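You operate a simulated robot arm through the tools that you are given. There is no shell and no other tool. Be economical: measure what you need, move in short steps, check, and stop when the job is done.

The job below is to be done with a simulated robot arm. You get a single attempt, and the scene is never put back.

JOB
Fit a new cartridge of the chart's grade and pump two shots.
Fine: the empty one goes in the grey box; clamp the new one; the blue knob stays on rollers. Where these are worked on the way, their far stop is far enough and under half their travel is too little: cartridge clamp.

Only the result counts: the job must be done as asked and must still hold three seconds after the hand-in. Knocking over, shifting, dropping, spilling or breaking anything else fails it.

ROBOT AND FRAMES
A 7-joint arm with a two-finger parallel gripper, fixed in place. Base frame: the origin is at the foot of the arm, x ahead of it, y to its left, z up; the work surface is at about z = 720. Units: mm, degrees, N and s.
With the tool pointing down near the work surface it reaches from about 280 to 680 mm from the base axis. Its first joint turns from -66.0 to 66.0 degrees. Payload 1.57 kg.
Tool frame: the origin (TCP) lies between the finger pads and is the grasp point; the fingertips stand 30 mm ahead of it; z points along the fingers, y is the line along which they close. The gripper opens to 110 mm. The fingers are 24 mm wide and 12 mm thick; the gripper's body (48 by 112 mm) begins 78 mm behind the TCP.
Orientation is that of the tool frame in the base frame, as a unit quaternion [w, x, y, z]. With the fingers straight down and closing along the base's y, the tool's x points along the base's -x, its y along +y and its z along -z.

CONTROLS
- The arm moves only by the tool send_rows. Its arguments are lists of equal length, an entry for each row: "xyz": the shift along the tool's x, y, z in units of 200 mm (1.0 is 200 mm), a list of three; "turn": the turn, a rotation vector about the tool's x, y, z in units of 90 degrees (1.0 is 90 degrees), a list of three; "gripper": the gripper command, from -1 (shut) to 1 (fully open), values between in proportion. In form: {"xyz": [[dx, dy, dz], ...], "turn": [[wx, wy, wz], ...], "gripper": [gripper, ...]}. A call has 1 to 10 rows; each row is the pose to reach, as a shift and turn from the pose commanded when the call began, along the tool's axes at that moment. A call with a number of a shift or a turn outside -1 to 1 is refused whole. Each row takes 0.2 s and may step no farther than 50 mm and 8.6 degrees from the row before; otherwise, or with a gripper value out of range, the whole call is refused. Where a pose cannot be reached the arm comes as near as it can. A force on the tool above 40 N (or 10 N above the force at the start of the call, whichever is more), or a blocked arm, ends the call early, and 0.2 s more pass. The fingers move at their own pace (about 108 mm/s each) and stop on an object; they squeeze with about 23 N. The grip force told is the motor's: it shows also when the fingers shut on nothing. Time passes only in rows, and 0.2 s behind the last, so rows that repeat a pose let the fingers close. The reply holds the time, the measured pose of the TCP, the force on the tool along the base axes, the opening and the grip force, in the units named above and with some noise, with the torque about the TCP (base axes, N m) and any sound that the robot's microphone picked up.
- Cameras (640 x 400 px; columns grow to the right, rows downward): "scene" is fixed at [170.3, -397.5, 1398.2]; the picture's right is [0.73, -0.69, 0.00], its down [-0.43, -0.46, -0.78] and it looks along [0.53, 0.56, -0.63] (base axes); focal length 272 px, centre (320, 200). "wrist" rides on the gripper at [70, 16, -141] in the tool frame; the picture's right is [-0.23, 0.97, 0.00], its down [-0.85, -0.20, -0.48] and it looks along [-0.47, -0.11, 0.88] (tool axes); focal length 222 px, centre (320, 200). There is no depth. A picture from a camera that has moved, and an enlarged one, comes with that camera's place and axes in the base frame and with its lens.
- get_image(camera): a new picture of that camera. No time passes.
- close_up(camera, box): a new picture of the part [left, top, right, bottom] of that camera's present view, enlarged. No time passes.
- job_done(): hands the job in; it is judged then, once.

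Work in short steps. Places have to be worked out from the pictures, the camera data and where the tool is seen: move nearer, look again, correct. Check each grasp and each placing, and mend what went wrong. You have 120 turns and 84 pictures in all, those below and enlarged ones among them. Open the gripper and draw the arm clear of the work before you hand the job in, unless the task says otherwise; then end with one line.

The tools are called after "Request:" as name(argument=value, ...) on one line, values as JSON. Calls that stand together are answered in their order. send_rows: Moves the arm, as the interface text tells. Its arguments: {"type":"object","properties":{"xyz":{"type":"array","items":{"type":"array","items":{"type":"number"}}},"turn":{"type":"array","items":{"type":"array","items":{"type":"number"}}},"gripper":{"type":"array","items":{"type":"number"}}},"required":["xyz","turn","gripper"]} The other tools are called the same way: get_image (camera) takes a picture; close_up (camera, box) takes an enlarged picture of a part of a camera's view; job_done () hands the job in.

At the start:

```text
time: 0.0
eef_pos: [368.4, -187.1, 1240.9]
tcp_rot: [0.0, -0.001, 1.0, 0.0]
force: [0.8, 0.1, 0.0]
ft_torque: [-0.04, -0.01, 0.0]
grip_width: 110.1
finger_force: 0.0
```

scene: 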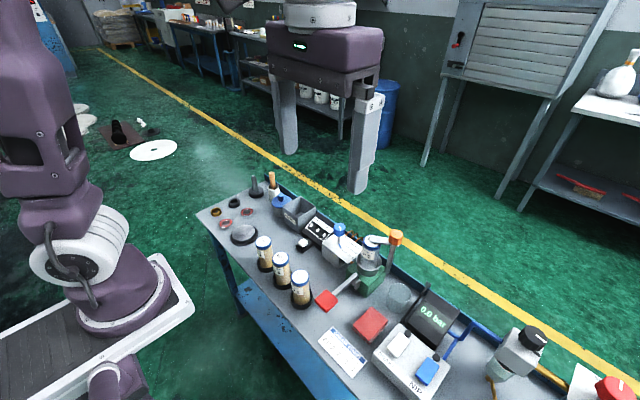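
wrist: 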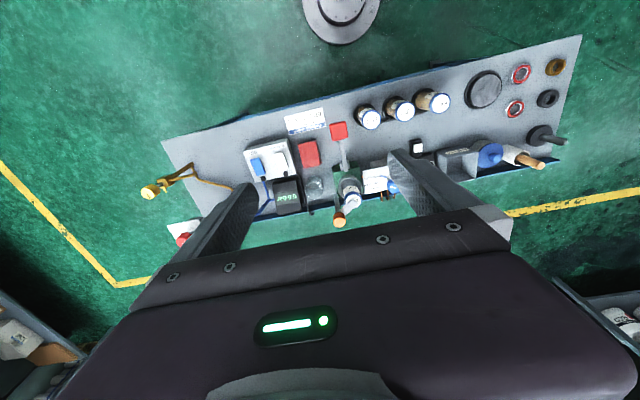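

The bench carries cartridges, a chart, and a pump-like fixture; I'll take enlarged views to identify them.

Request:
close_up(camera="scene", box=[300, 210, 460, 310])

Request:
close_up(camera="scene", box=[300, 300, 460, 400])

Request:
close_up(camera="scene", box=[200, 170, 360, 270])

Request:
close_up(camera="scene", box=[230, 225, 342, 315])

```text
4.00 times, centred on (380, 260) of scene
camera zoom: at [170.3, -397.5, 1398.2], right [0.73, -0.69, 0.0], down [-0.43, -0.46, -0.78], along [0.53, 0.56, -0.63], focal length 1090 px, centre (80, -40)
```

zoom: 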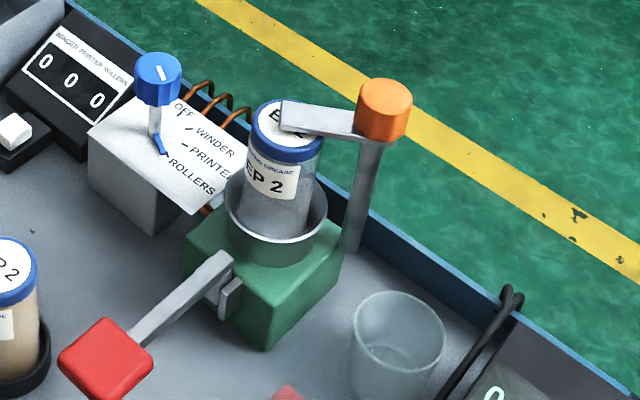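

```text
4.00 times, centred on (380, 350) of scene
camera zoom: at [170.3, -397.5, 1398.2], right [0.73, -0.69, 0.0], down [-0.43, -0.46, -0.78], along [0.53, 0.56, -0.63], focal length 1090 px, centre (80, -400)
```

zoom: 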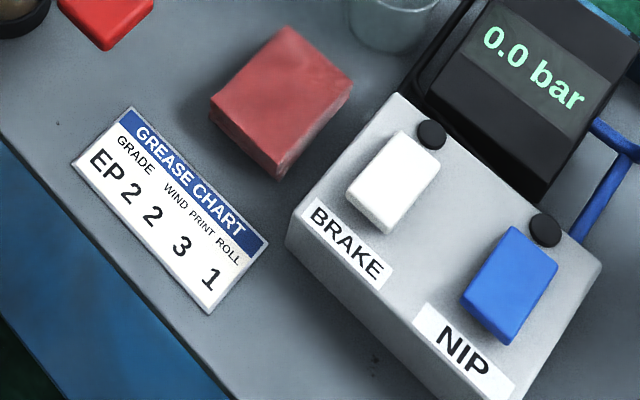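

```text
4.00 times, centred on (280, 220) of scene
camera zoom: at [170.3, -397.5, 1398.2], right [0.73, -0.69, 0.0], down [-0.43, -0.46, -0.78], along [0.53, 0.56, -0.63], focal length 1090 px, centre (480, 120)
```

zoom: 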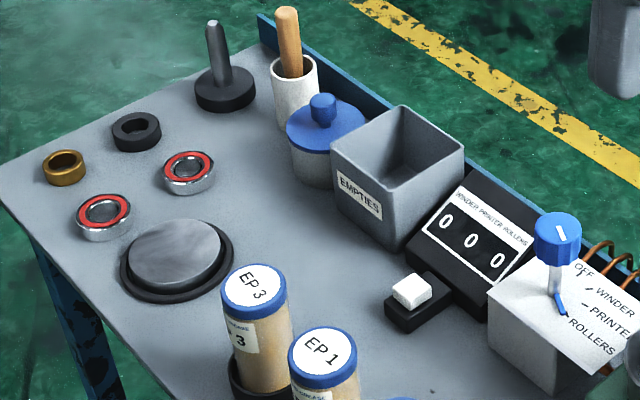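

```text
4.44 times, centred on (286, 270) of scene
camera zoom: at [170.3, -397.5, 1398.2], right [0.73, -0.69, 0.0], down [-0.43, -0.46, -0.78], along [0.53, 0.56, -0.63], focal length 1211 px, centre (471, -111)
```

zoom: 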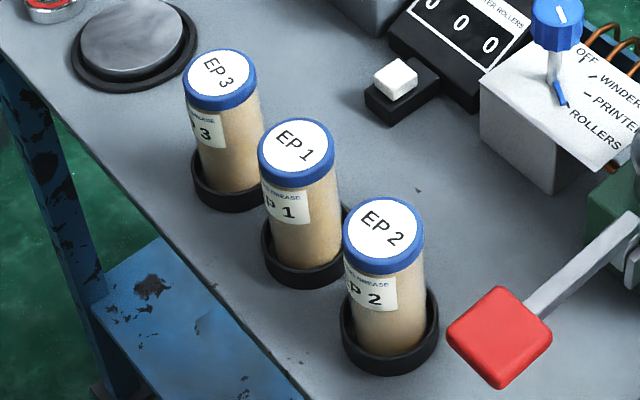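

The chart says EP 2 and the knob already points at ROLLERS. I'll lower the arm to get a nearer wrist view of the pump and cartridges.

Request:
send_rows(xyz=[[0, 0.1, 0.2], [0, 0.2, 0.4], [0, 0.3, 0.6], [0, 0.4, 0.8], [0, 0.5, 0.9]], turn=[[0, 0, 0], [0, 0, 0], [0, 0, 0], [0, 0, 0], [0, 0, 0]], gripper=[1, 1, 1, 1, 1])

Request:
get_image(camera="wrist")

```text
time: 1.2
eef_pos: [367.8, -88.3, 1058.6]
tcp_rot: [0.001, 0.0, 1.0, 0.0]
force: [0.2, 0.0, -1.1]
ft_torque: [-0.01, 0.03, -0.01]
grip_width: 110.0
finger_force: 0.1
```

```text
77 pictures are left
camera wrist: at [297.9, -71.2, 1200.6], right [0.23, 0.97, 0.0], down [0.85, -0.2, 0.48], along [0.47, -0.11, -0.88], focal length 222 px, centre (320, 200)
```

wrist: 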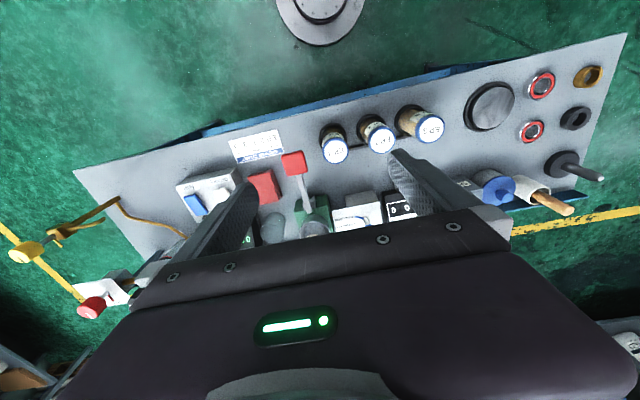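

EP 2 stands at about (402,-77), top z≈840; the pump is hidden by the gripper. I'll tilt the tool forward and back off to see the pump.

Request:
send_rows(xyz=[[0.08, -0.1, 0], [0.16, -0.2, 0], [0.24, -0.2, 0], [0.32, -0.2, 0]], turn=[[0, -0.09, 0], [0, -0.18, 0], [0, -0.27, 0], [0, -0.36, 0]], gripper=[1, 1, 1, 1])

Request:
get_image(camera="wrist")

```text
time: 2.2
eef_pos: [304.1, -126.6, 1060.9]
tcp_rot: [0.279, 0.002, 0.96, 0.001]
force: [-0.1, -0.1, -0.8]
ft_torque: [0.02, -0.01, 0.0]
grip_width: 109.8
finger_force: 0.0
```

```text
76 pictures are left
camera wrist: at [170.1, -110.1, 1142.2], right [0.2, 0.97, 0.12], down [0.46, -0.2, 0.86], along [0.86, -0.11, -0.49], focal length 222 px, centre (320, 200)
```

wrist: 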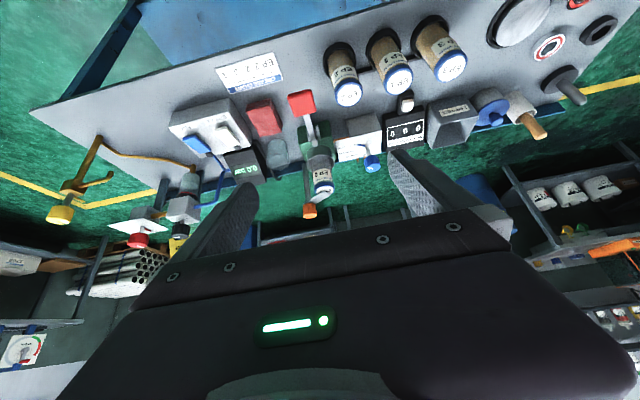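

Request:
close_up(camera="wrist", box=[250, 80, 410, 220])

Request:
close_up(camera="wrist", box=[310, 20, 550, 170])

```text
2.86 times, centred on (330, 150) of wrist
camera zoom: at [170.1, -110.1, 1142.2], right [0.2, 0.97, 0.12], down [0.46, -0.2, 0.86], along [0.86, -0.11, -0.49], focal length 635 px, centre (291, 343)
```

zoom: 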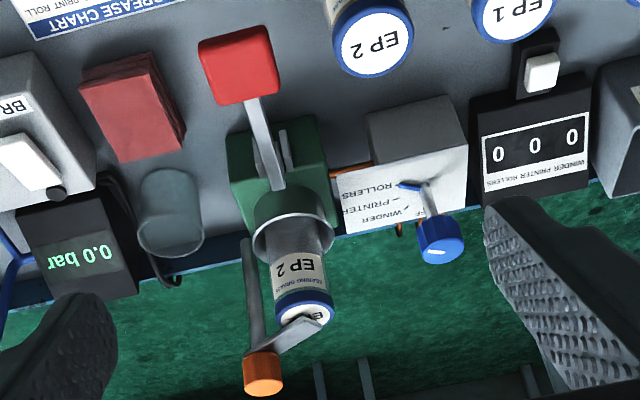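

```text
2.67 times, centred on (430, 95) of wrist
camera zoom: at [170.1, -110.1, 1142.2], right [0.2, 0.97, 0.12], down [0.46, -0.2, 0.86], along [0.86, -0.11, -0.49], focal length 592 px, centre (27, 480)
```

zoom: 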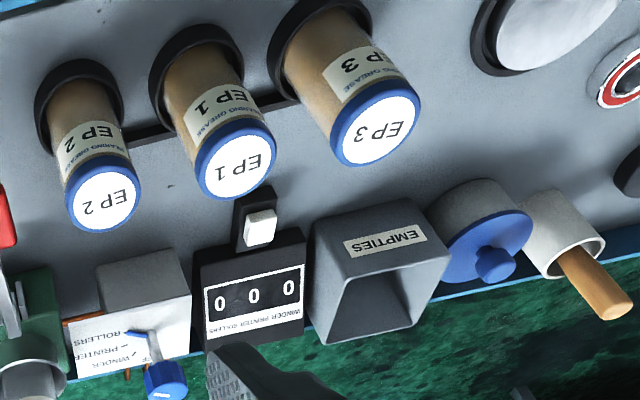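

Pump cartridge lid is at about (582,-151,886); the orange clamp knob at about (619,-193,919). I'll look closer at the clamp and the boxes.

Request:
close_up(camera="scene", box=[345, 220, 425, 270])

Request:
close_up(camera="scene", box=[310, 250, 406, 310])

Request:
close_up(camera="wrist", box=[285, 140, 365, 220])

```text
8.00 times, centred on (385, 245) of scene
camera zoom: at [170.3, -397.5, 1398.2], right [0.73, -0.69, 0.0], down [-0.43, -0.46, -0.78], along [0.53, 0.56, -0.63], focal length 2179 px, centre (-200, -160)
```

zoom: 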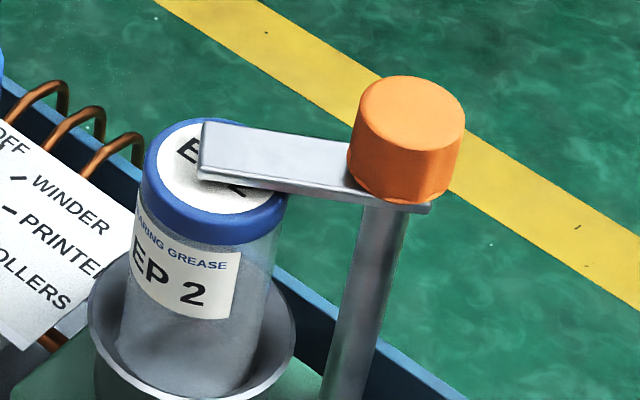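

```text
6.67 times, centred on (358, 280) of scene
camera zoom: at [170.3, -397.5, 1398.2], right [0.73, -0.69, 0.0], down [-0.43, -0.46, -0.78], along [0.53, 0.56, -0.63], focal length 1816 px, centre (67, -333)
```

zoom: 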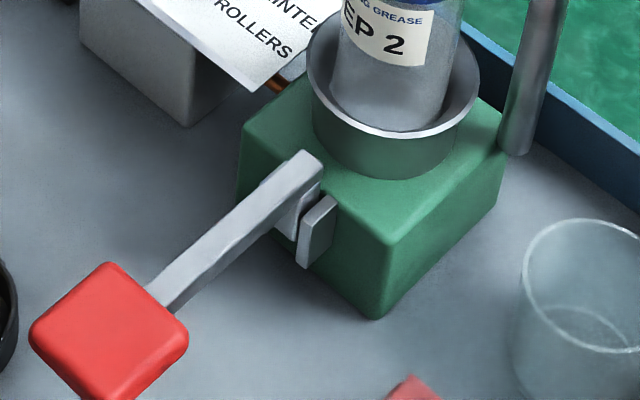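

```text
5.00 times, centred on (325, 180) of wrist
camera zoom: at [170.1, -110.1, 1142.2], right [0.2, 0.97, 0.12], down [0.46, -0.2, 0.86], along [0.86, -0.11, -0.49], focal length 1111 px, centre (295, 300)
```

zoom: 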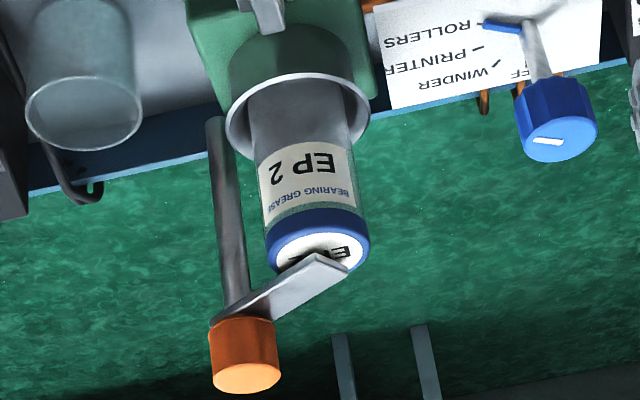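

The clamp is a bar swinging on a post under the orange knob. I'll straighten the tool, then approach above the knob.

Request:
send_rows(xyz=[[0, -0.08, 0], [0, -0.16, 0], [0, -0.24, 0], [0, -0.33, 0]], turn=[[0, 0.09, 0], [0, 0.18, 0], [0, 0.27, 0], [0, 0.36, 0]], gripper=[1, 1, 1, 1])

Request:
send_rows(xyz=[[-0.22, 0, 0], [-0.44, 0, 0], [-0.66, 0, 0.0], [-0.88, 0, 0], [-1.0, 0, 0.0]], turn=[[0, 0, 0], [0, 0, 0], [0, 0, 0], [0, 0, 0], [0, 0, 0]], gripper=[1, 1, 1, 1, 1])

Request:
get_image(camera="wrist")

Request:
get_image(camera="scene")

```text
time: 3.2
eef_pos: [303.9, -191.5, 1060.3]
tcp_rot: [-0.002, -0.001, 1.0, 0.001]
force: [0.9, 0.9, 0.4]
ft_torque: [-0.02, 0.03, 0.02]
grip_width: 110.1
finger_force: 0.0
```

```text
time: 4.4
eef_pos: [505.6, -191.7, 1061.1]
tcp_rot: [0.0, 0.0, 1.0, 0.001]
force: [-0.2, 0.7, -0.5]
ft_torque: [0.01, -0.01, -0.01]
grip_width: 110.1
finger_force: 0.1
```

```text
70 pictures are left
camera wrist: at [436.0, -176.4, 1203.6], right [0.23, 0.97, 0.0], down [0.86, -0.2, 0.48], along [0.47, -0.11, -0.88], focal length 222 px, centre (320, 200)
```

wrist: 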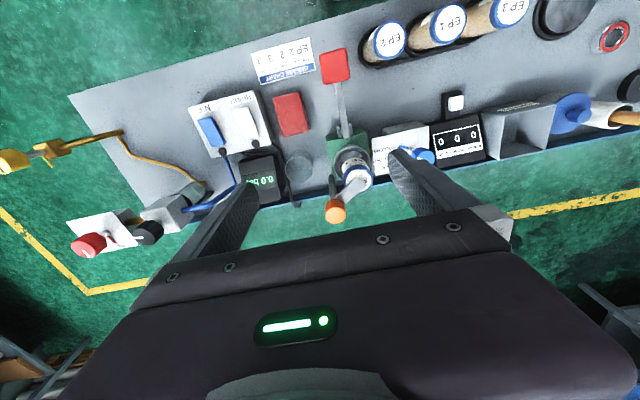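

```text
69 pictures are left
```

scene: 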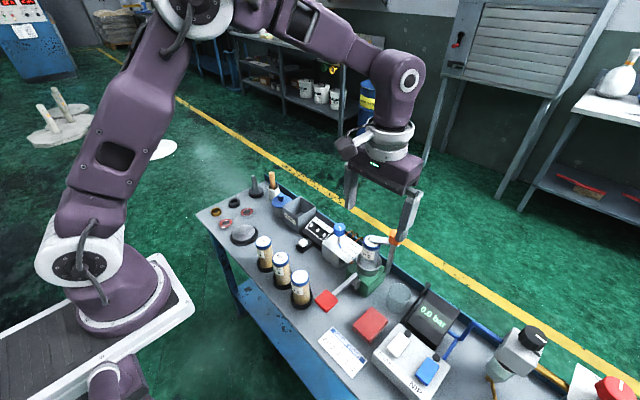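

The new view puts the knob at about (614,-194) and the lid at (579,-148). Moving above the knob with a 60 mm opening.

Request:
send_rows(xyz=[[-0.2, 0, 0], [-0.4, 0, 0.1], [-0.54, -0.01, 0.25], [-0.54, -0.01, 0.45]], turn=[[0, 0, 0], [0, 0, 0], [0, 0, 0], [0, 0, 0]], gripper=[0.1, 0.1, 0.1, 0.1])

Request:
close_up(camera="scene", box=[330, 180, 458, 260])

Request:
get_image(camera="wrist")

```text
time: 5.4
eef_pos: [613.0, -195.2, 970.3]
tcp_rot: [0.0, 0.0, 1.0, 0.001]
force: [-0.5, 0.0, 0.4]
ft_torque: [-0.01, 0.02, -0.02]
grip_width: 60.4
finger_force: 0.0
```

```text
5.00 times, centred on (394, 220) of scene
camera zoom: at [170.3, -397.5, 1398.2], right [0.73, -0.69, 0.0], down [-0.43, -0.46, -0.78], along [0.53, 0.56, -0.63], focal length 1362 px, centre (-50, 100)
```

zoom: 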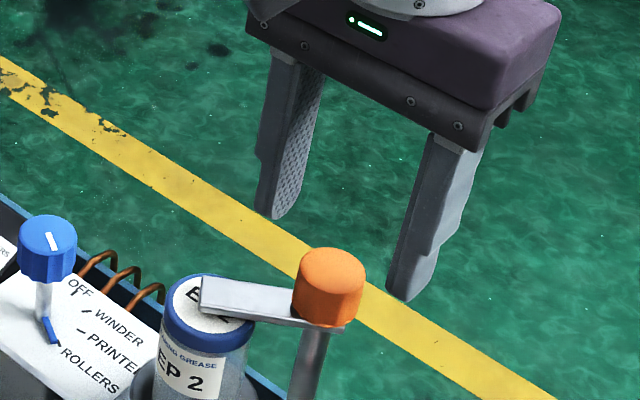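

```text
67 pictures are left
camera wrist: at [542.9, -178.6, 1111.8], right [0.23, 0.97, 0.0], down [0.85, -0.2, 0.48], along [0.47, -0.11, -0.88], focal length 222 px, centre (320, 200)
```

wrist: 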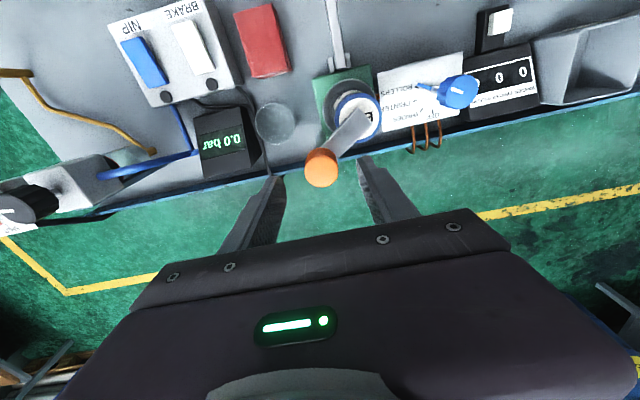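

The three views agree on knob top ≈ (602,-192,937). I shift over it, lower so the tips are at 915, and close.

Request:
send_rows(xyz=[[0.055, 0.015, 0], [0.055, 0.015, 0.06], [0.055, 0.015, 0.125], [0.055, 0.015, 0.125], [0.055, 0.015, 0.125], [0.055, 0.015, 0.125]], turn=[[0, 0, 0], [0, 0, 0], [0, 0, 0], [0, 0, 0], [0, 0, 0], [0, 0, 0]], gripper=[0.1, 0.1, 0.1, -1, -1, -1])

Request:
close_up(camera="scene", box=[330, 180, 458, 260])

Request:
get_image(camera="wrist")

```text
time: 6.8
eef_pos: [602.5, -194.4, 943.4]
tcp_rot: [0.001, 0.001, 1.0, -0.002]
force: [2.0, -15.7, -6.3]
ft_torque: [-0.59, -0.56, -0.17]
grip_width: 30.4
finger_force: 39.6
```

```text
5.00 times, centred on (394, 220) of scene
camera zoom: at [170.4, -398.0, 1398.1], right [0.73, -0.69, 0.0], down [-0.43, -0.46, -0.78], along [0.53, 0.56, -0.63], focal length 1362 px, centre (-50, 100)
```

zoom: 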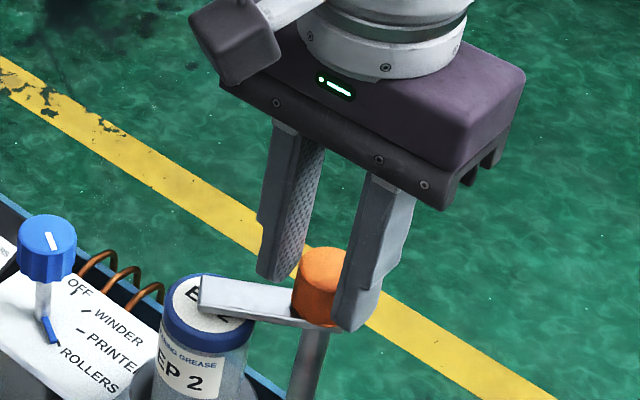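

```text
65 pictures are left
camera wrist: at [531.6, -177.2, 1086.6], right [0.23, 0.97, 0.0], down [0.85, -0.2, 0.48], along [0.47, -0.11, -0.88], focal length 222 px, centre (320, 200)
```

wrist: 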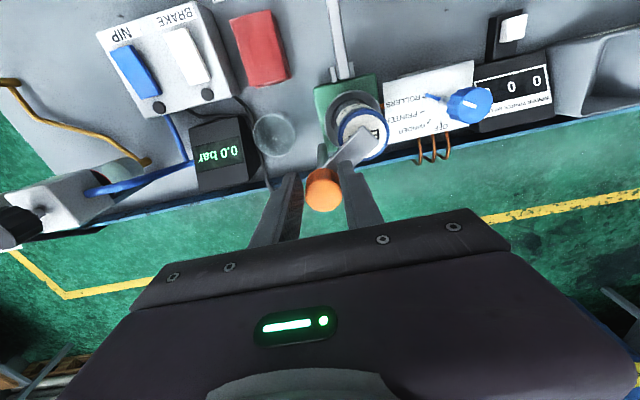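

Knob is gripped (30.4 mm), with the knob centre about 2 mm toward −y. I'll test-turn by small steps to learn the free direction.

Request:
send_rows(xyz=[[0, -0.014, 0], [0, -0.014, 0], [0, -0.014, 0]], turn=[[0, 0, 0.05], [0, 0, 0.1], [0, 0, 0.15]], gripper=[-1, -1, -1])

Request:
close_up(camera="scene", box=[330, 180, 458, 260])

```text
time: 7.7
eef_pos: [598.2, -189.6, 944.5]
tcp_rot: [-0.006, 0.116, 0.993, 0.004]
force: [-7.6, 4.4, 10.4]
ft_torque: [0.24, 0.81, 0.16]
grip_width: 29.5
finger_force: 39.0
stopped in row 3: the force on the tool passed its limit at 42 N (the readings are from after the stop); the commanded pose is now the measured one
```

```text
5.00 times, centred on (394, 220) of scene
camera zoom: at [169.9, -397.3, 1398.3], right [0.73, -0.69, 0.0], down [-0.43, -0.46, -0.78], along [0.53, 0.56, -0.63], focal length 1362 px, centre (-50, 100)
```

zoom: 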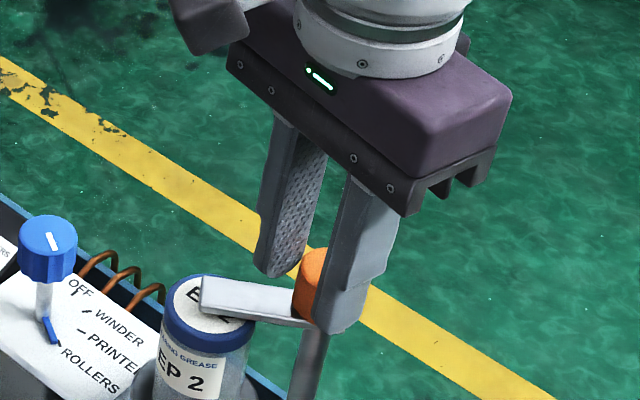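

The bar did not move that way and the arm was pushed aside, so I turn the other way gently.

Request:
send_rows(xyz=[[0, 0, 0], [0, 0, 0], [0, 0, 0], [0, 0, 0]], turn=[[0, 0, -0.07], [0, 0, -0.14], [0, 0, -0.21], [0, 0, -0.28]], gripper=[-1, -1, -1, -1])

Request:
close_up(camera="scene", box=[330, 180, 458, 260])

```text
time: 8.9
eef_pos: [598.5, -197.8, 944.2]
tcp_rot: [-0.005, -0.102, 0.995, -0.002]
force: [-0.9, -4.1, -1.1]
ft_torque: [-0.17, 0.1, -0.07]
grip_width: 28.8
finger_force: 38.5
stopped in row 4: the force on the tool passed its limit at 41 N (the readings are from after the stop); the commanded pose is now the measured one
```

```text
5.00 times, centred on (394, 220) of scene
camera zoom: at [170.3, -397.5, 1398.2], right [0.73, -0.69, 0.0], down [-0.43, -0.46, -0.78], along [0.53, 0.56, -0.63], focal length 1362 px, centre (-50, 100)
```

zoom: 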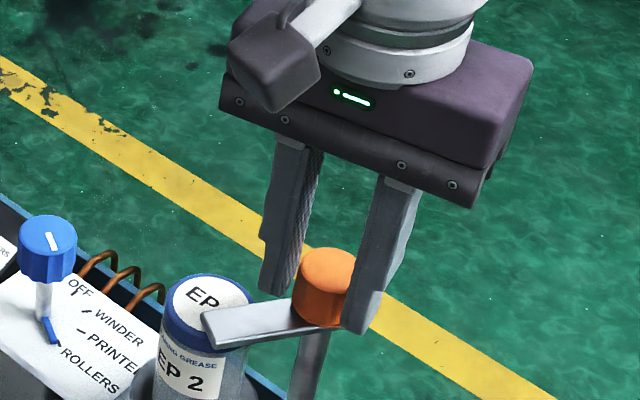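

The bar swings this way (counter-clockwise from above). The force came from off-centre gripping, so I check the knob's centre relative to the fingers.

Request:
close_up(camera="wrist", box=[240, 80, 400, 240])

Request:
close_up(camera="scene", box=[370, 210, 418, 258])

```text
2.50 times, centred on (320, 160) of wrist
camera zoom: at [528.6, -195.1, 1087.2], right [0.03, 1.0, 0.0], down [0.88, -0.02, 0.47], along [0.47, -0.01, -0.88], focal length 555 px, centre (320, 300)
```

zoom: 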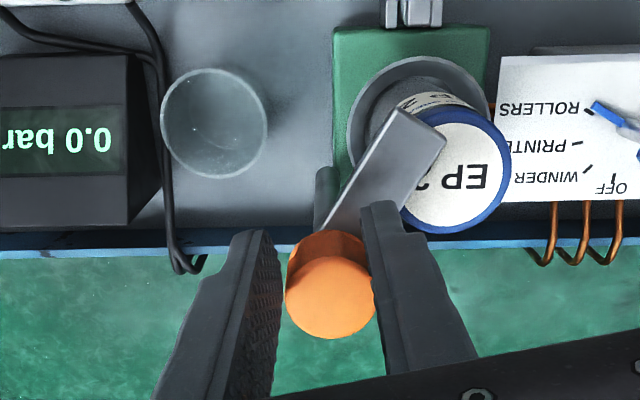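

```text
8.33 times, centred on (394, 234) of scene
camera zoom: at [170.3, -397.5, 1398.2], right [0.73, -0.69, 0.0], down [-0.43, -0.46, -0.78], along [0.53, 0.56, -0.63], focal length 2270 px, centre (-297, -83)
```

zoom: 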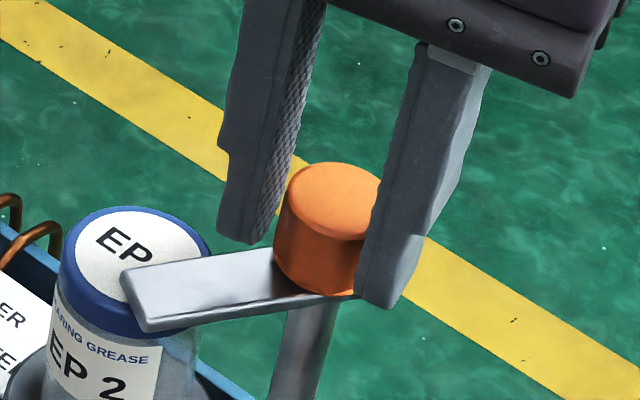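

The knob's true centre is (608.5,-194); I was 10 mm short in x. Opening, recentring, regripping and then turning further.

Request:
send_rows(xyz=[[0, 0, 0], [-0.053, 0.0085, 0], [-0.053, 0.0085, 0], [-0.053, 0.0085, 0], [-0.053, 0.0085, 0]], turn=[[0, 0, 0], [0, 0, 0], [0, 0, 0], [0, 0, 0], [0, 0, 0]], gripper=[-0.1, -0.1, -1, -1, -1])

Request:
send_rows(xyz=[[0, 0, 0], [0, 0, 0], [0, 0, 0], [0, 0, 0]], turn=[[0, 0, -0.08], [0, 0, -0.16], [0, 0, -0.24], [0, 0, -0.32]], gripper=[-1, -1, -1, -1])

Request:
close_up(camera="wrist", box=[240, 80, 400, 240])

```text
time: 10.1
eef_pos: [609.4, -194.6, 944.8]
tcp_rot: [-0.004, -0.102, 0.995, -0.001]
force: [2.3, -14.1, -5.1]
ft_torque: [-0.45, -0.36, -0.09]
grip_width: 30.8
finger_force: 39.9
```

```text
time: 10.9
eef_pos: [609.3, -197.2, 944.2]
tcp_rot: [-0.003, -0.29, 0.957, -0.003]
force: [4.5, -5.6, -6.2]
ft_torque: [-0.1, -0.62, -0.02]
grip_width: 30.7
finger_force: 39.7
stopped in row 4: the force on the tool passed its limit at 42 N (the readings are from after the stop); the commanded pose is now the measured one
```

```text
2.50 times, centred on (320, 160) of wrist
camera zoom: at [543.5, -220.7, 1086.8], right [-0.35, 0.94, -0.01], down [0.82, 0.31, 0.47], along [0.44, 0.16, -0.88], focal length 555 px, centre (320, 300)
```

zoom: 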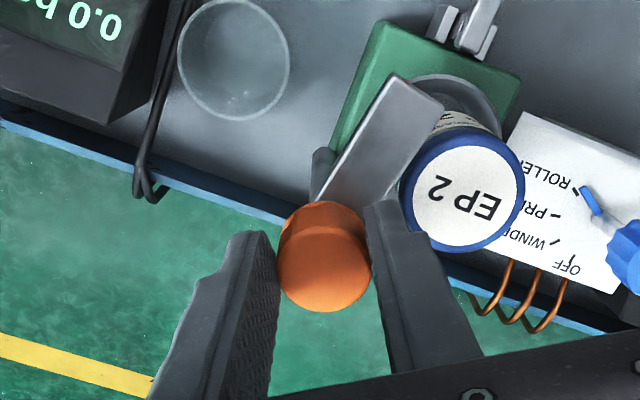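

Swing is working. Continuing the turn.

Request:
send_rows(xyz=[[0, 0.005, 0], [0, 0.005, 0], [0, 0.005, 0], [0, 0.005, 0]], turn=[[0, 0, -0.06], [0, 0, -0.12], [0, 0, -0.18], [0, 0, -0.24]], gripper=[-1, -1, -1, -1])

Request:
send_rows(xyz=[[0, 0, 0], [0, 0, 0], [0, 0, 0], [0, 0, 0]], turn=[[0, 0, -0.06], [0, 0, -0.12], [0, 0, -0.18], [0, 0, -0.24]], gripper=[-1, -1, -1, -1])

Request:
close_up(camera="wrist", box=[240, 80, 400, 240])

Request:
close_up(camera="scene", box=[330, 190, 458, 290])

```text
time: 11.8
eef_pos: [611.1, -197.9, 944.7]
tcp_rot: [-0.003, -0.432, 0.902, -0.007]
force: [6.6, -5.0, -9.7]
ft_torque: [-0.11, -0.46, -0.05]
grip_width: 30.6
finger_force: 39.3
stopped in row 4: the force on the tool passed its limit at 42 N (the readings are from after the stop); the commanded pose is now the measured one
```

```text
time: 12.8
eef_pos: [612.7, -198.6, 945.0]
tcp_rot: [-0.001, -0.585, 0.811, -0.009]
force: [8.1, -5.0, -9.7]
ft_torque: [0.13, -0.48, -0.04]
grip_width: 30.6
finger_force: 39.7
stopped in row 4: the force on the tool passed its limit at 41 N (the readings are from after the stop); the commanded pose is now the measured one
```

```text
2.50 times, centred on (320, 160) of wrist
camera zoom: at [573.8, -257.8, 1087.3], right [-0.85, 0.52, -0.02], down [0.46, 0.76, 0.47], along [0.26, 0.39, -0.88], focal length 555 px, centre (320, 300)
```

zoom: 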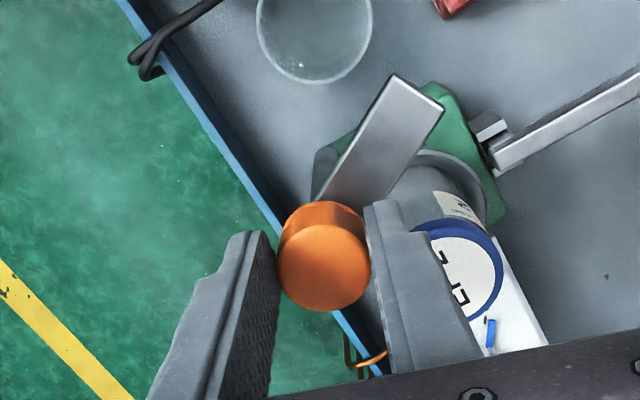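

```text
4.00 times, centred on (394, 240) of scene
camera zoom: at [170.6, -397.7, 1398.1], right [0.73, -0.69, 0.0], down [-0.43, -0.46, -0.78], along [0.53, 0.56, -0.63], focal length 1090 px, centre (24, 40)
```

zoom: 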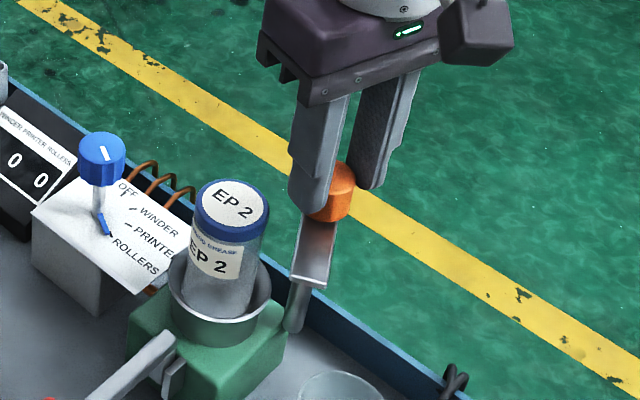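

The bar is nearly clear of the lid. Turning a bit more toward its stop.

Request:
send_rows(xyz=[[0.01, 0.0, 0], [0.01, 0, 0], [0.01, 0, 0], [0.01, 0, 0]], turn=[[0, 0, -0.06], [0, 0, -0.12], [0, 0, -0.18], [0, 0, -0.24]], gripper=[-1, -1, -1, -1])

Request:
send_rows(xyz=[[0, 0, 0], [0, 0, 0], [0, 0, 0]], turn=[[0, 0, -0.06], [0, 0, -0.12], [0, 0, -0.18]], gripper=[-1, -1, -1])

Request:
close_up(camera="wrist", box=[240, 80, 400, 240])

Request:
close_up(camera="scene", box=[330, 190, 458, 290])

```text
time: 13.8
eef_pos: [614.8, -198.9, 944.9]
tcp_rot: [-0.001, 0.72, -0.694, 0.011]
force: [9.0, -1.8, -9.7]
ft_torque: [-0.09, -0.34, -0.04]
grip_width: 30.8
finger_force: 40.1
stopped in row 4: the force on the tool passed its limit at 41 N (the readings are from after the stop); the commanded pose is now the measured one
```

```text
time: 14.6
eef_pos: [616.3, -199.0, 945.7]
tcp_rot: [-0.001, 0.811, -0.584, 0.013]
force: [30.8, -1.1, -7.0]
ft_torque: [-0.08, -0.65, -0.77]
grip_width: 30.8
finger_force: 39.6
```

```text
2.50 times, centred on (320, 160) of wrist
camera zoom: at [619.3, -268.2, 1088.6], right [-1.0, -0.09, -0.02], down [-0.09, 0.88, 0.46], along [-0.02, 0.46, -0.89], focal length 555 px, centre (320, 300)
```

zoom: 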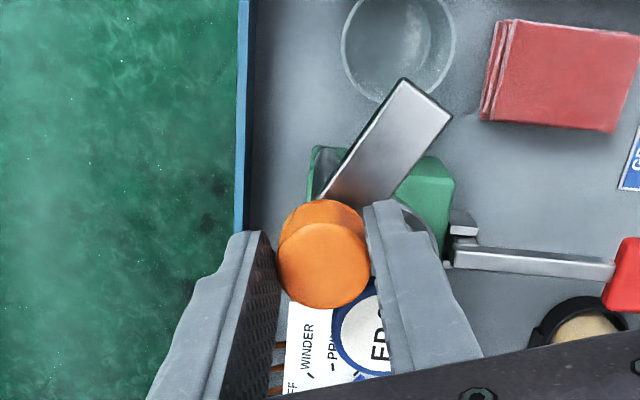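

```text
4.00 times, centred on (394, 240) of scene
camera zoom: at [171.2, -397.5, 1398.1], right [0.73, -0.69, 0.0], down [-0.43, -0.46, -0.78], along [0.53, 0.56, -0.63], focal length 1090 px, centre (24, 40)
```

zoom: 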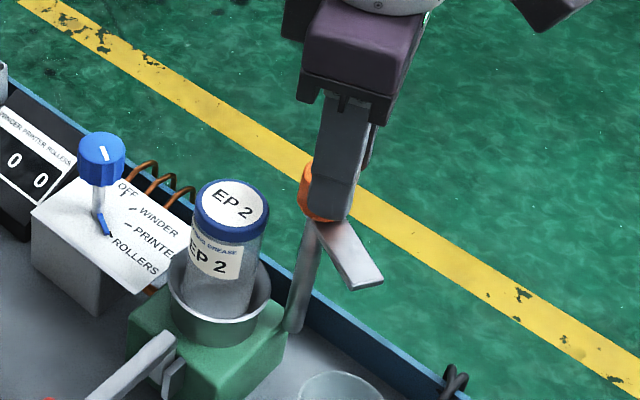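

Torque about z jumped to −0.77 with the bar about 100° round: far stop reached. Releasing and lifting, then unwinding the wrist.

Request:
send_rows(xyz=[[0, 0, 0], [0, 0, 0], [0, 0, -0.15], [0, 0, -0.3], [0, 0, -0.4]], turn=[[0, 0, 0], [0, 0, 0], [0, 0, 0], [0, 0, 0], [0, 0, 0]], gripper=[0.1, 0.1, 0.1, 0.1, 0.1])

Request:
send_rows(xyz=[[0, 0, 0], [0, 0, 0], [0, 0, 0], [0, 0, 0], [0, 0, 0], [0, 0, 0], [0, 0, 0], [0, 0, 0], [0, 0, 0], [0, 0, 0]], turn=[[0, 0, 0.09], [0, 0, 0.18], [0, 0, 0.27], [0, 0, 0.36], [0, 0, 0.45], [0, 0, 0.54], [0, 0, 0.63], [0, 0, 0.72], [0, 0, 0.81], [0, 0, 0.9]], gripper=[0.3, 0.3, 0.3, 0.3, 0.3, 0.3, 0.3, 0.3, 0.3, 0.3])

Request:
send_rows(xyz=[[0, 0, 0], [0, 0, 0], [0, 0, 0], [0, 0, 0]], turn=[[0, 0, 0.09], [0, 0, 0.18], [0, 0, 0.27], [0, 0, 0.305]], gripper=[0.3, 0.3, 0.3, 0.3])

Request:
get_image(camera="scene")

```text
time: 15.8
eef_pos: [613.2, -197.7, 1025.8]
tcp_rot: [0.001, 0.81, -0.586, 0.011]
force: [-0.1, -0.2, 0.6]
ft_torque: [0.04, 0.07, 0.02]
grip_width: 60.4
finger_force: 0.1
```

```text
time: 18.0
eef_pos: [612.3, -199.0, 1026.1]
tcp_rot: [0.007, -0.234, 0.972, -0.01]
force: [-0.1, 0.5, -0.2]
ft_torque: [-0.04, 0.01, 0.0]
grip_width: 71.4
finger_force: 0.1
```

```text
time: 19.0
eef_pos: [612.4, -198.1, 1024.9]
tcp_rot: [0.008, 0.002, 1.0, -0.007]
force: [0.2, 0.9, 0.7]
ft_torque: [0.03, 0.02, 0.03]
grip_width: 71.5
finger_force: 0.1
```

```text
55 pictures are left
```

scene: 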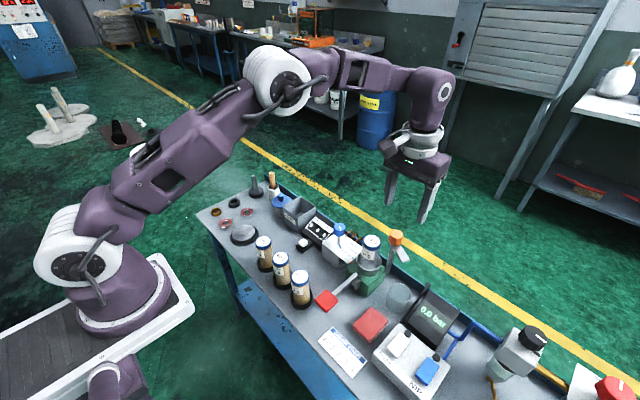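

Clamp is open and the wrist is straight. I back off in x to see the empty cartridge from the wrist camera.

Request:
send_rows(xyz=[[0.15, 0.08, 0], [0.3, 0.16, 0], [0.45, 0.24, 0]], turn=[[0, 0, 0], [0, 0, 0], [0, 0, 0]], gripper=[0.3, 0.3, 0.3])

Request:
get_image(camera="wrist")

Request:
close_up(camera="wrist", box=[270, 80, 398, 180])

Request:
close_up(camera="scene", box=[330, 220, 426, 300])

```text
time: 19.8
eef_pos: [521.2, -151.9, 1024.7]
tcp_rot: [0.009, 0.001, 1.0, -0.008]
force: [-0.2, 0.4, -0.3]
ft_torque: [0.01, -0.02, 0.0]
grip_width: 71.4
finger_force: 0.2
```

```text
54 pictures are left
camera wrist: at [449.5, -132.4, 1164.0], right [0.23, 0.97, -0.01], down [0.85, -0.19, 0.5], along [0.48, -0.12, -0.87], focal length 222 px, centre (320, 200)
```

wrist: 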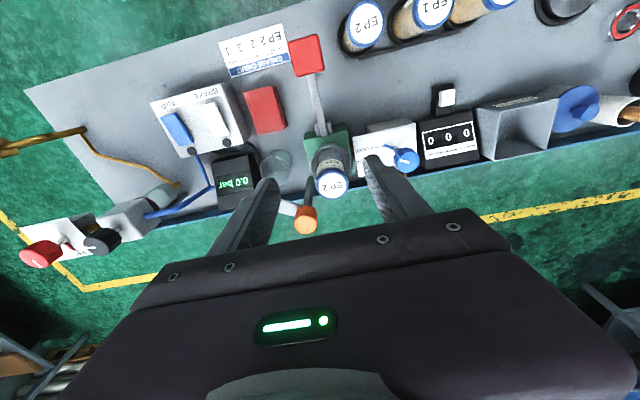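

```text
4.00 times, centred on (334, 130) of wrist
camera zoom: at [449.5, -132.4, 1164.0], right [0.23, 0.97, -0.01], down [0.85, -0.19, 0.5], along [0.48, -0.12, -0.87], focal length 888 px, centre (264, 480)
```

zoom: 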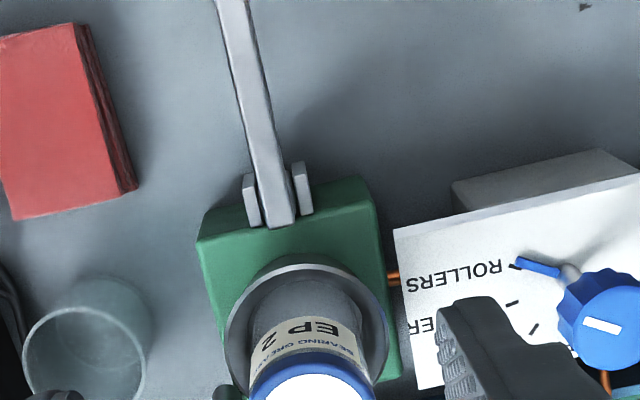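

```text
5.00 times, centred on (378, 260) of scene
camera zoom: at [170.3, -397.5, 1398.2], right [0.73, -0.69, 0.0], down [-0.43, -0.46, -0.78], along [0.53, 0.56, -0.63], focal length 1362 px, centre (30, -100)
```

zoom: 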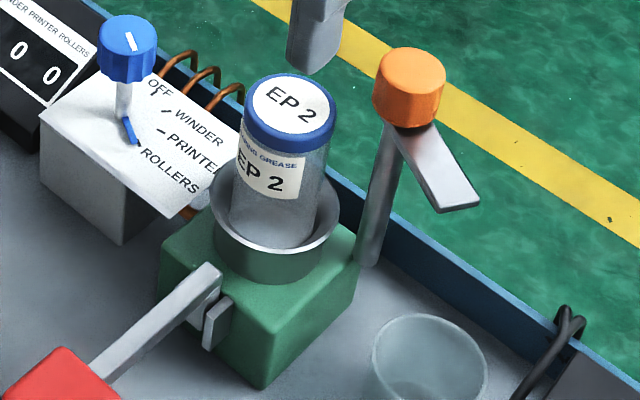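

Lid is at about (580,-149), top ≈893; the cup rim ≈806. I'll approach with 30° yaw so the fingers clear the clamp knob.

Request:
send_rows(xyz=[[-0.15, 0.01, 0], [-0.295, 0.015, 0.1], [-0.295, 0.015, 0.25], [-0.295, 0.015, 0.375]], turn=[[-0.005, 0.005, 0.09], [-0.01, 0.0115, 0.18], [-0.01, 0.0115, 0.27], [-0.01, 0.0115, 0.333]], gripper=[0.25, 0.25, 0.25, 0.25])

Request:
get_image(camera="wrist")

Request:
close_up(camera="scene", box=[330, 190, 458, 290])

```text
time: 20.8
eef_pos: [582.5, -148.9, 947.4]
tcp_rot: [0.001, 0.261, 0.965, 0.003]
force: [-0.4, 0.7, -0.3]
ft_torque: [0.02, 0.01, -0.01]
grip_width: 69.0
finger_force: 0.1
```

```text
51 pictures are left
camera wrist: at [530.0, -101.2, 1090.7], right [0.69, 0.73, 0.01], down [0.64, -0.61, 0.48], along [0.35, -0.32, -0.88], focal length 222 px, centre (320, 200)
```

wrist: 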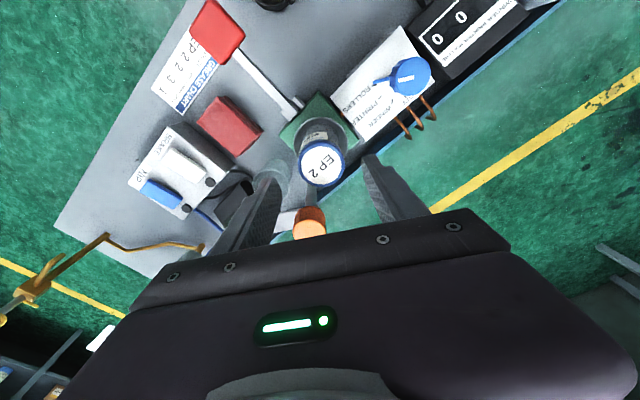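

```text
4.00 times, centred on (394, 240) of scene
camera zoom: at [170.3, -397.5, 1398.2], right [0.73, -0.69, 0.0], down [-0.43, -0.46, -0.78], along [0.53, 0.56, -0.63], focal length 1090 px, centre (24, 40)
```

zoom: 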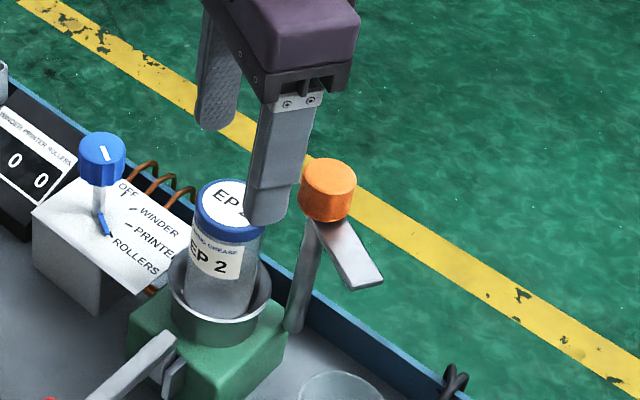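

Lid computed at (580.7,-146); small correction, descend to z≈872 and close.

Request:
send_rows(xyz=[[0.0137, 0.0036, 0.0], [0.0137, 0.0036, 0.15], [0.0137, 0.0036, 0.27], [0.0137, 0.0036, 0.375], [0.0137, 0.0036, 0.375], [0.0137, 0.0036, 0.375], [0.0137, 0.0036, 0.375]], turn=[[0, 0, 0], [0, 0, 0], [0, 0, 0], [0, 0, 0], [0, 0, 0], [0, 0, 0], [0, 0, 0]], gripper=[0.25, 0.25, 0.25, 0.25, -1, -1, -1])

Request:
close_up(camera="scene", box=[330, 190, 458, 290])

```text
time: 22.4
eef_pos: [579.5, -147.3, 872.7]
tcp_rot: [0.0, 0.259, 0.966, 0.003]
force: [0.3, -0.8, 1.3]
ft_torque: [-0.07, 0.0, -0.03]
grip_width: 45.0
finger_force: 22.6
```

```text
4.00 times, centred on (394, 240) of scene
camera zoom: at [170.2, -397.5, 1398.2], right [0.73, -0.69, 0.0], down [-0.43, -0.46, -0.78], along [0.53, 0.56, -0.63], focal length 1090 px, centre (24, 40)
```

zoom: 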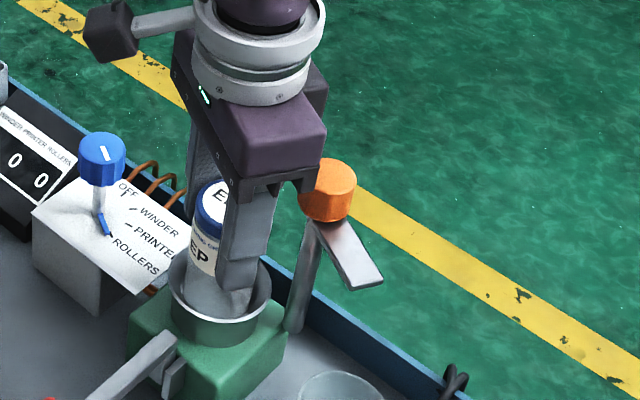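

Gripped at 45 mm. Lifting straight up.

Request:
send_rows(xyz=[[0, 0, -0.1], [0, 0, -0.25], [0, 0, -0.45], [0, 0, -0.65], [0, 0, -0.75]], turn=[[0, 0, 0], [0, 0, 0], [0, 0, 0], [0, 0, 0], [0, 0, 0]], gripper=[-1, -1, -1, -1, -1])

Request:
get_image(camera="scene")

```text
time: 23.6
eef_pos: [579.9, -147.3, 1026.7]
tcp_rot: [0.001, 0.26, 0.966, 0.003]
force: [-0.3, 0.1, -0.7]
ft_torque: [-0.02, 0.0, 0.0]
grip_width: 44.9
finger_force: 22.9
```

```text
48 pictures are left
```

scene: 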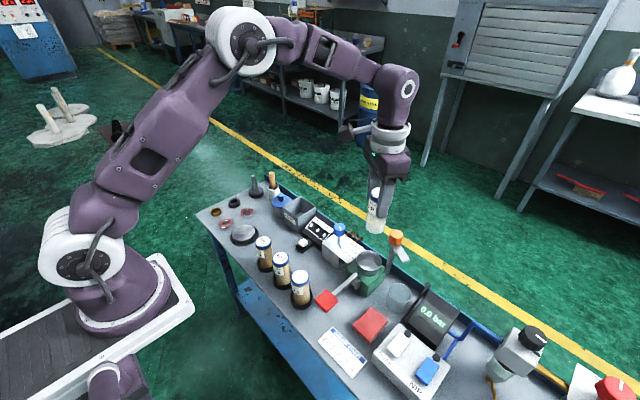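

The empty one is held clear of the cup. Carrying it high toward the EMPTIES box while straightening the yaw.

Request:
send_rows(xyz=[[0.156, 0.169, 0], [0.313, 0.338, 0], [0.47, 0.508, 0], [0.626, 0.677, 0]], turn=[[0, 0, -0.084], [0, 0, -0.168], [0, 0, -0.252], [0, 0, -0.335]], gripper=[-1, -1, -1, -1])

Request:
send_rows(xyz=[[0, 0.23, 0], [0, 0.46, 0], [0, 0.65, 0]], turn=[[0, 0, 0], [0, 0, 0], [0, 0, 0]], gripper=[-1, -1, -1])

Request:
get_image(camera="wrist")

Request:
close_up(camera="scene", box=[250, 160, 378, 240])

```text
time: 24.6
eef_pos: [539.2, 33.4, 1026.6]
tcp_rot: [0.0, 0.0, 1.0, 0.002]
force: [-0.3, 0.5, -1.2]
ft_torque: [-0.01, -0.03, -0.01]
grip_width: 45.0
finger_force: 23.4
```

```text
time: 25.4
eef_pos: [540.3, 161.5, 1027.0]
tcp_rot: [0.002, 0.0, 1.0, 0.001]
force: [-0.1, -0.5, -1.1]
ft_torque: [-0.02, -0.02, 0.0]
grip_width: 45.0
finger_force: 23.2
```

```text
47 pictures are left
camera wrist: at [470.2, 176.9, 1167.7], right [0.23, 0.97, 0.0], down [0.85, -0.2, 0.48], along [0.47, -0.11, -0.88], focal length 222 px, centre (320, 200)
```

wrist: 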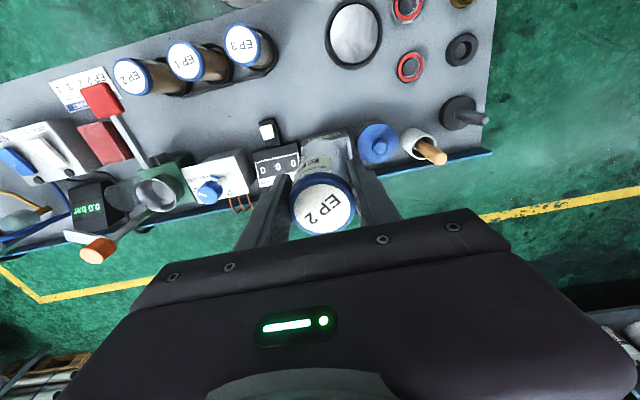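

```text
5.00 times, centred on (314, 200) of scene
camera zoom: at [170.2, -397.5, 1398.2], right [0.73, -0.69, 0.0], down [-0.43, -0.46, -0.78], along [0.53, 0.56, -0.63], focal length 1362 px, centre (350, 200)
```

zoom: 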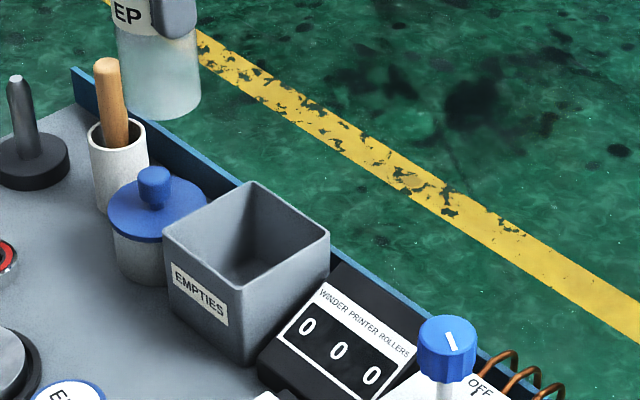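

The held cartridge hides part of the box in the wrist view; enlarging to pin down its rim.

Request:
close_up(camera="wrist", box=[260, 110, 400, 200])

```text
4.44 times, centred on (330, 155) of wrist
camera zoom: at [470.2, 176.9, 1167.7], right [0.23, 0.97, 0.0], down [0.85, -0.2, 0.48], along [0.47, -0.11, -0.88], focal length 987 px, centre (276, 400)
```

zoom: 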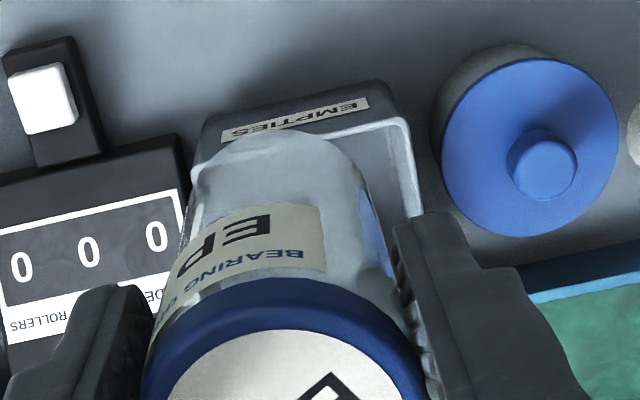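

Box centre ≈ (604,162), rim ≈798, 80 mm wide. Moving over it and descending to just above the floor.

Request:
send_rows(xyz=[[-0.16, 0, 0], [-0.32, 0.003, 0], [-0.32, 0.003, 0.2], [-0.32, 0.003, 0.4], [-0.32, 0.003, 0.5]], turn=[[0, 0, 0], [0, 0, 0], [0, 0, 0], [0, 0, 0], [0, 0, 0]], gripper=[-1, -1, -1, -1, -1])

Request:
close_up(camera="scene", box=[250, 160, 378, 240])

Request:
close_up(camera="wrist", box=[240, 60, 400, 240])

```text
time: 26.6
eef_pos: [604.5, 163.9, 926.0]
tcp_rot: [0.002, 0.0, 1.0, 0.002]
force: [0.2, -0.7, -0.4]
ft_torque: [-0.02, 0.02, -0.02]
grip_width: 45.0
finger_force: 22.7
```

```text
5.00 times, centred on (314, 200) of scene
camera zoom: at [170.3, -397.5, 1398.2], right [0.73, -0.69, 0.0], down [-0.43, -0.46, -0.78], along [0.53, 0.56, -0.63], focal length 1362 px, centre (350, 200)
```

zoom: 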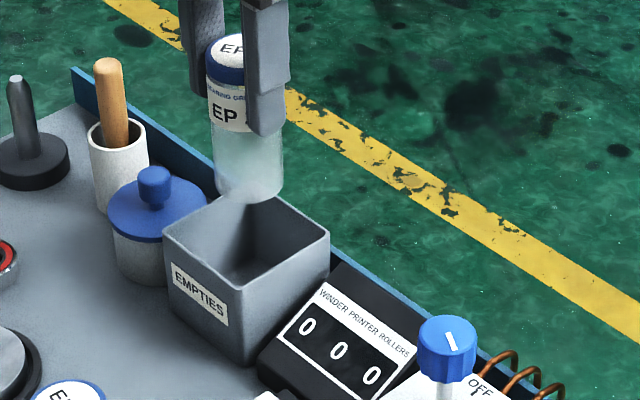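

```text
2.22 times, centred on (320, 150) of wrist
camera zoom: at [534.4, 180.2, 1067.2], right [0.23, 0.97, 0.01], down [0.85, -0.2, 0.48], along [0.47, -0.1, -0.88], focal length 494 px, centre (320, 311)
```

zoom: 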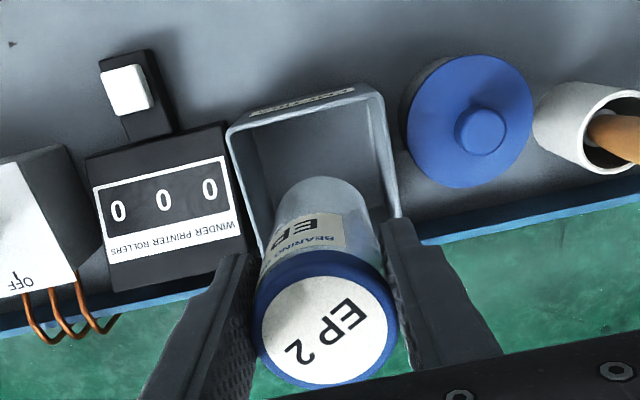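

Rim centre refined to (603,167). Shifting 3 mm and lowering.

Request:
send_rows(xyz=[[0, 0.016, 0.1], [0, 0.016, 0.25], [0, 0.016, 0.4], [0, 0.016, 0.45], [0, 0.016, 0.475]], turn=[[0, 0, 0], [0, 0, 0], [0, 0, 0], [0, 0, 0], [0, 0, 0]], gripper=[-1, -1, -1, -1, -1])

Request:
close_up(camera="scene", box=[250, 160, 378, 240])

```text
time: 27.8
eef_pos: [604.7, 167.3, 830.0]
tcp_rot: [0.002, 0.0, 1.0, 0.003]
force: [0.4, -0.1, -1.5]
ft_torque: [0.03, 0.03, 0.03]
grip_width: 44.9
finger_force: 22.2
```

```text
5.00 times, centred on (314, 200) of scene
camera zoom: at [170.3, -397.5, 1398.2], right [0.73, -0.69, 0.0], down [-0.43, -0.46, -0.78], along [0.53, 0.56, -0.63], focal length 1362 px, centre (350, 200)
```

zoom: 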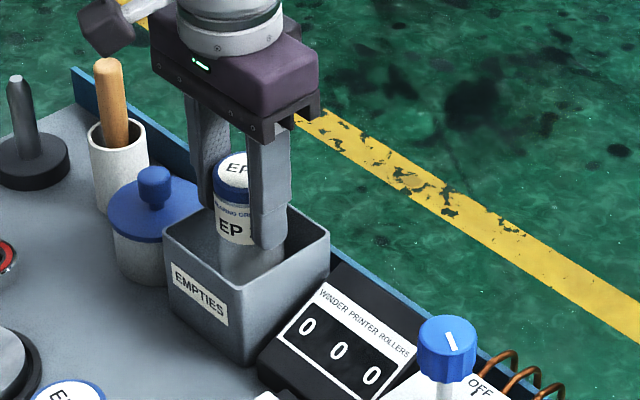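

Inside the box, no contact yet; lowering a few mm to find the floor.

Request:
send_rows(xyz=[[0, 0, 0.02], [0, 0, 0.04], [0, 0, 0.06]], turn=[[0, 0, 0], [0, 0, 0], [0, 0, 0]], gripper=[-1, -1, -1])

```text
time: 28.6
eef_pos: [604.5, 167.8, 818.3]
tcp_rot: [0.002, 0.0, 1.0, 0.002]
force: [-0.4, -0.5, -1.3]
ft_torque: [0.04, 0.0, 0.02]
grip_width: 45.1
finger_force: 22.6
```

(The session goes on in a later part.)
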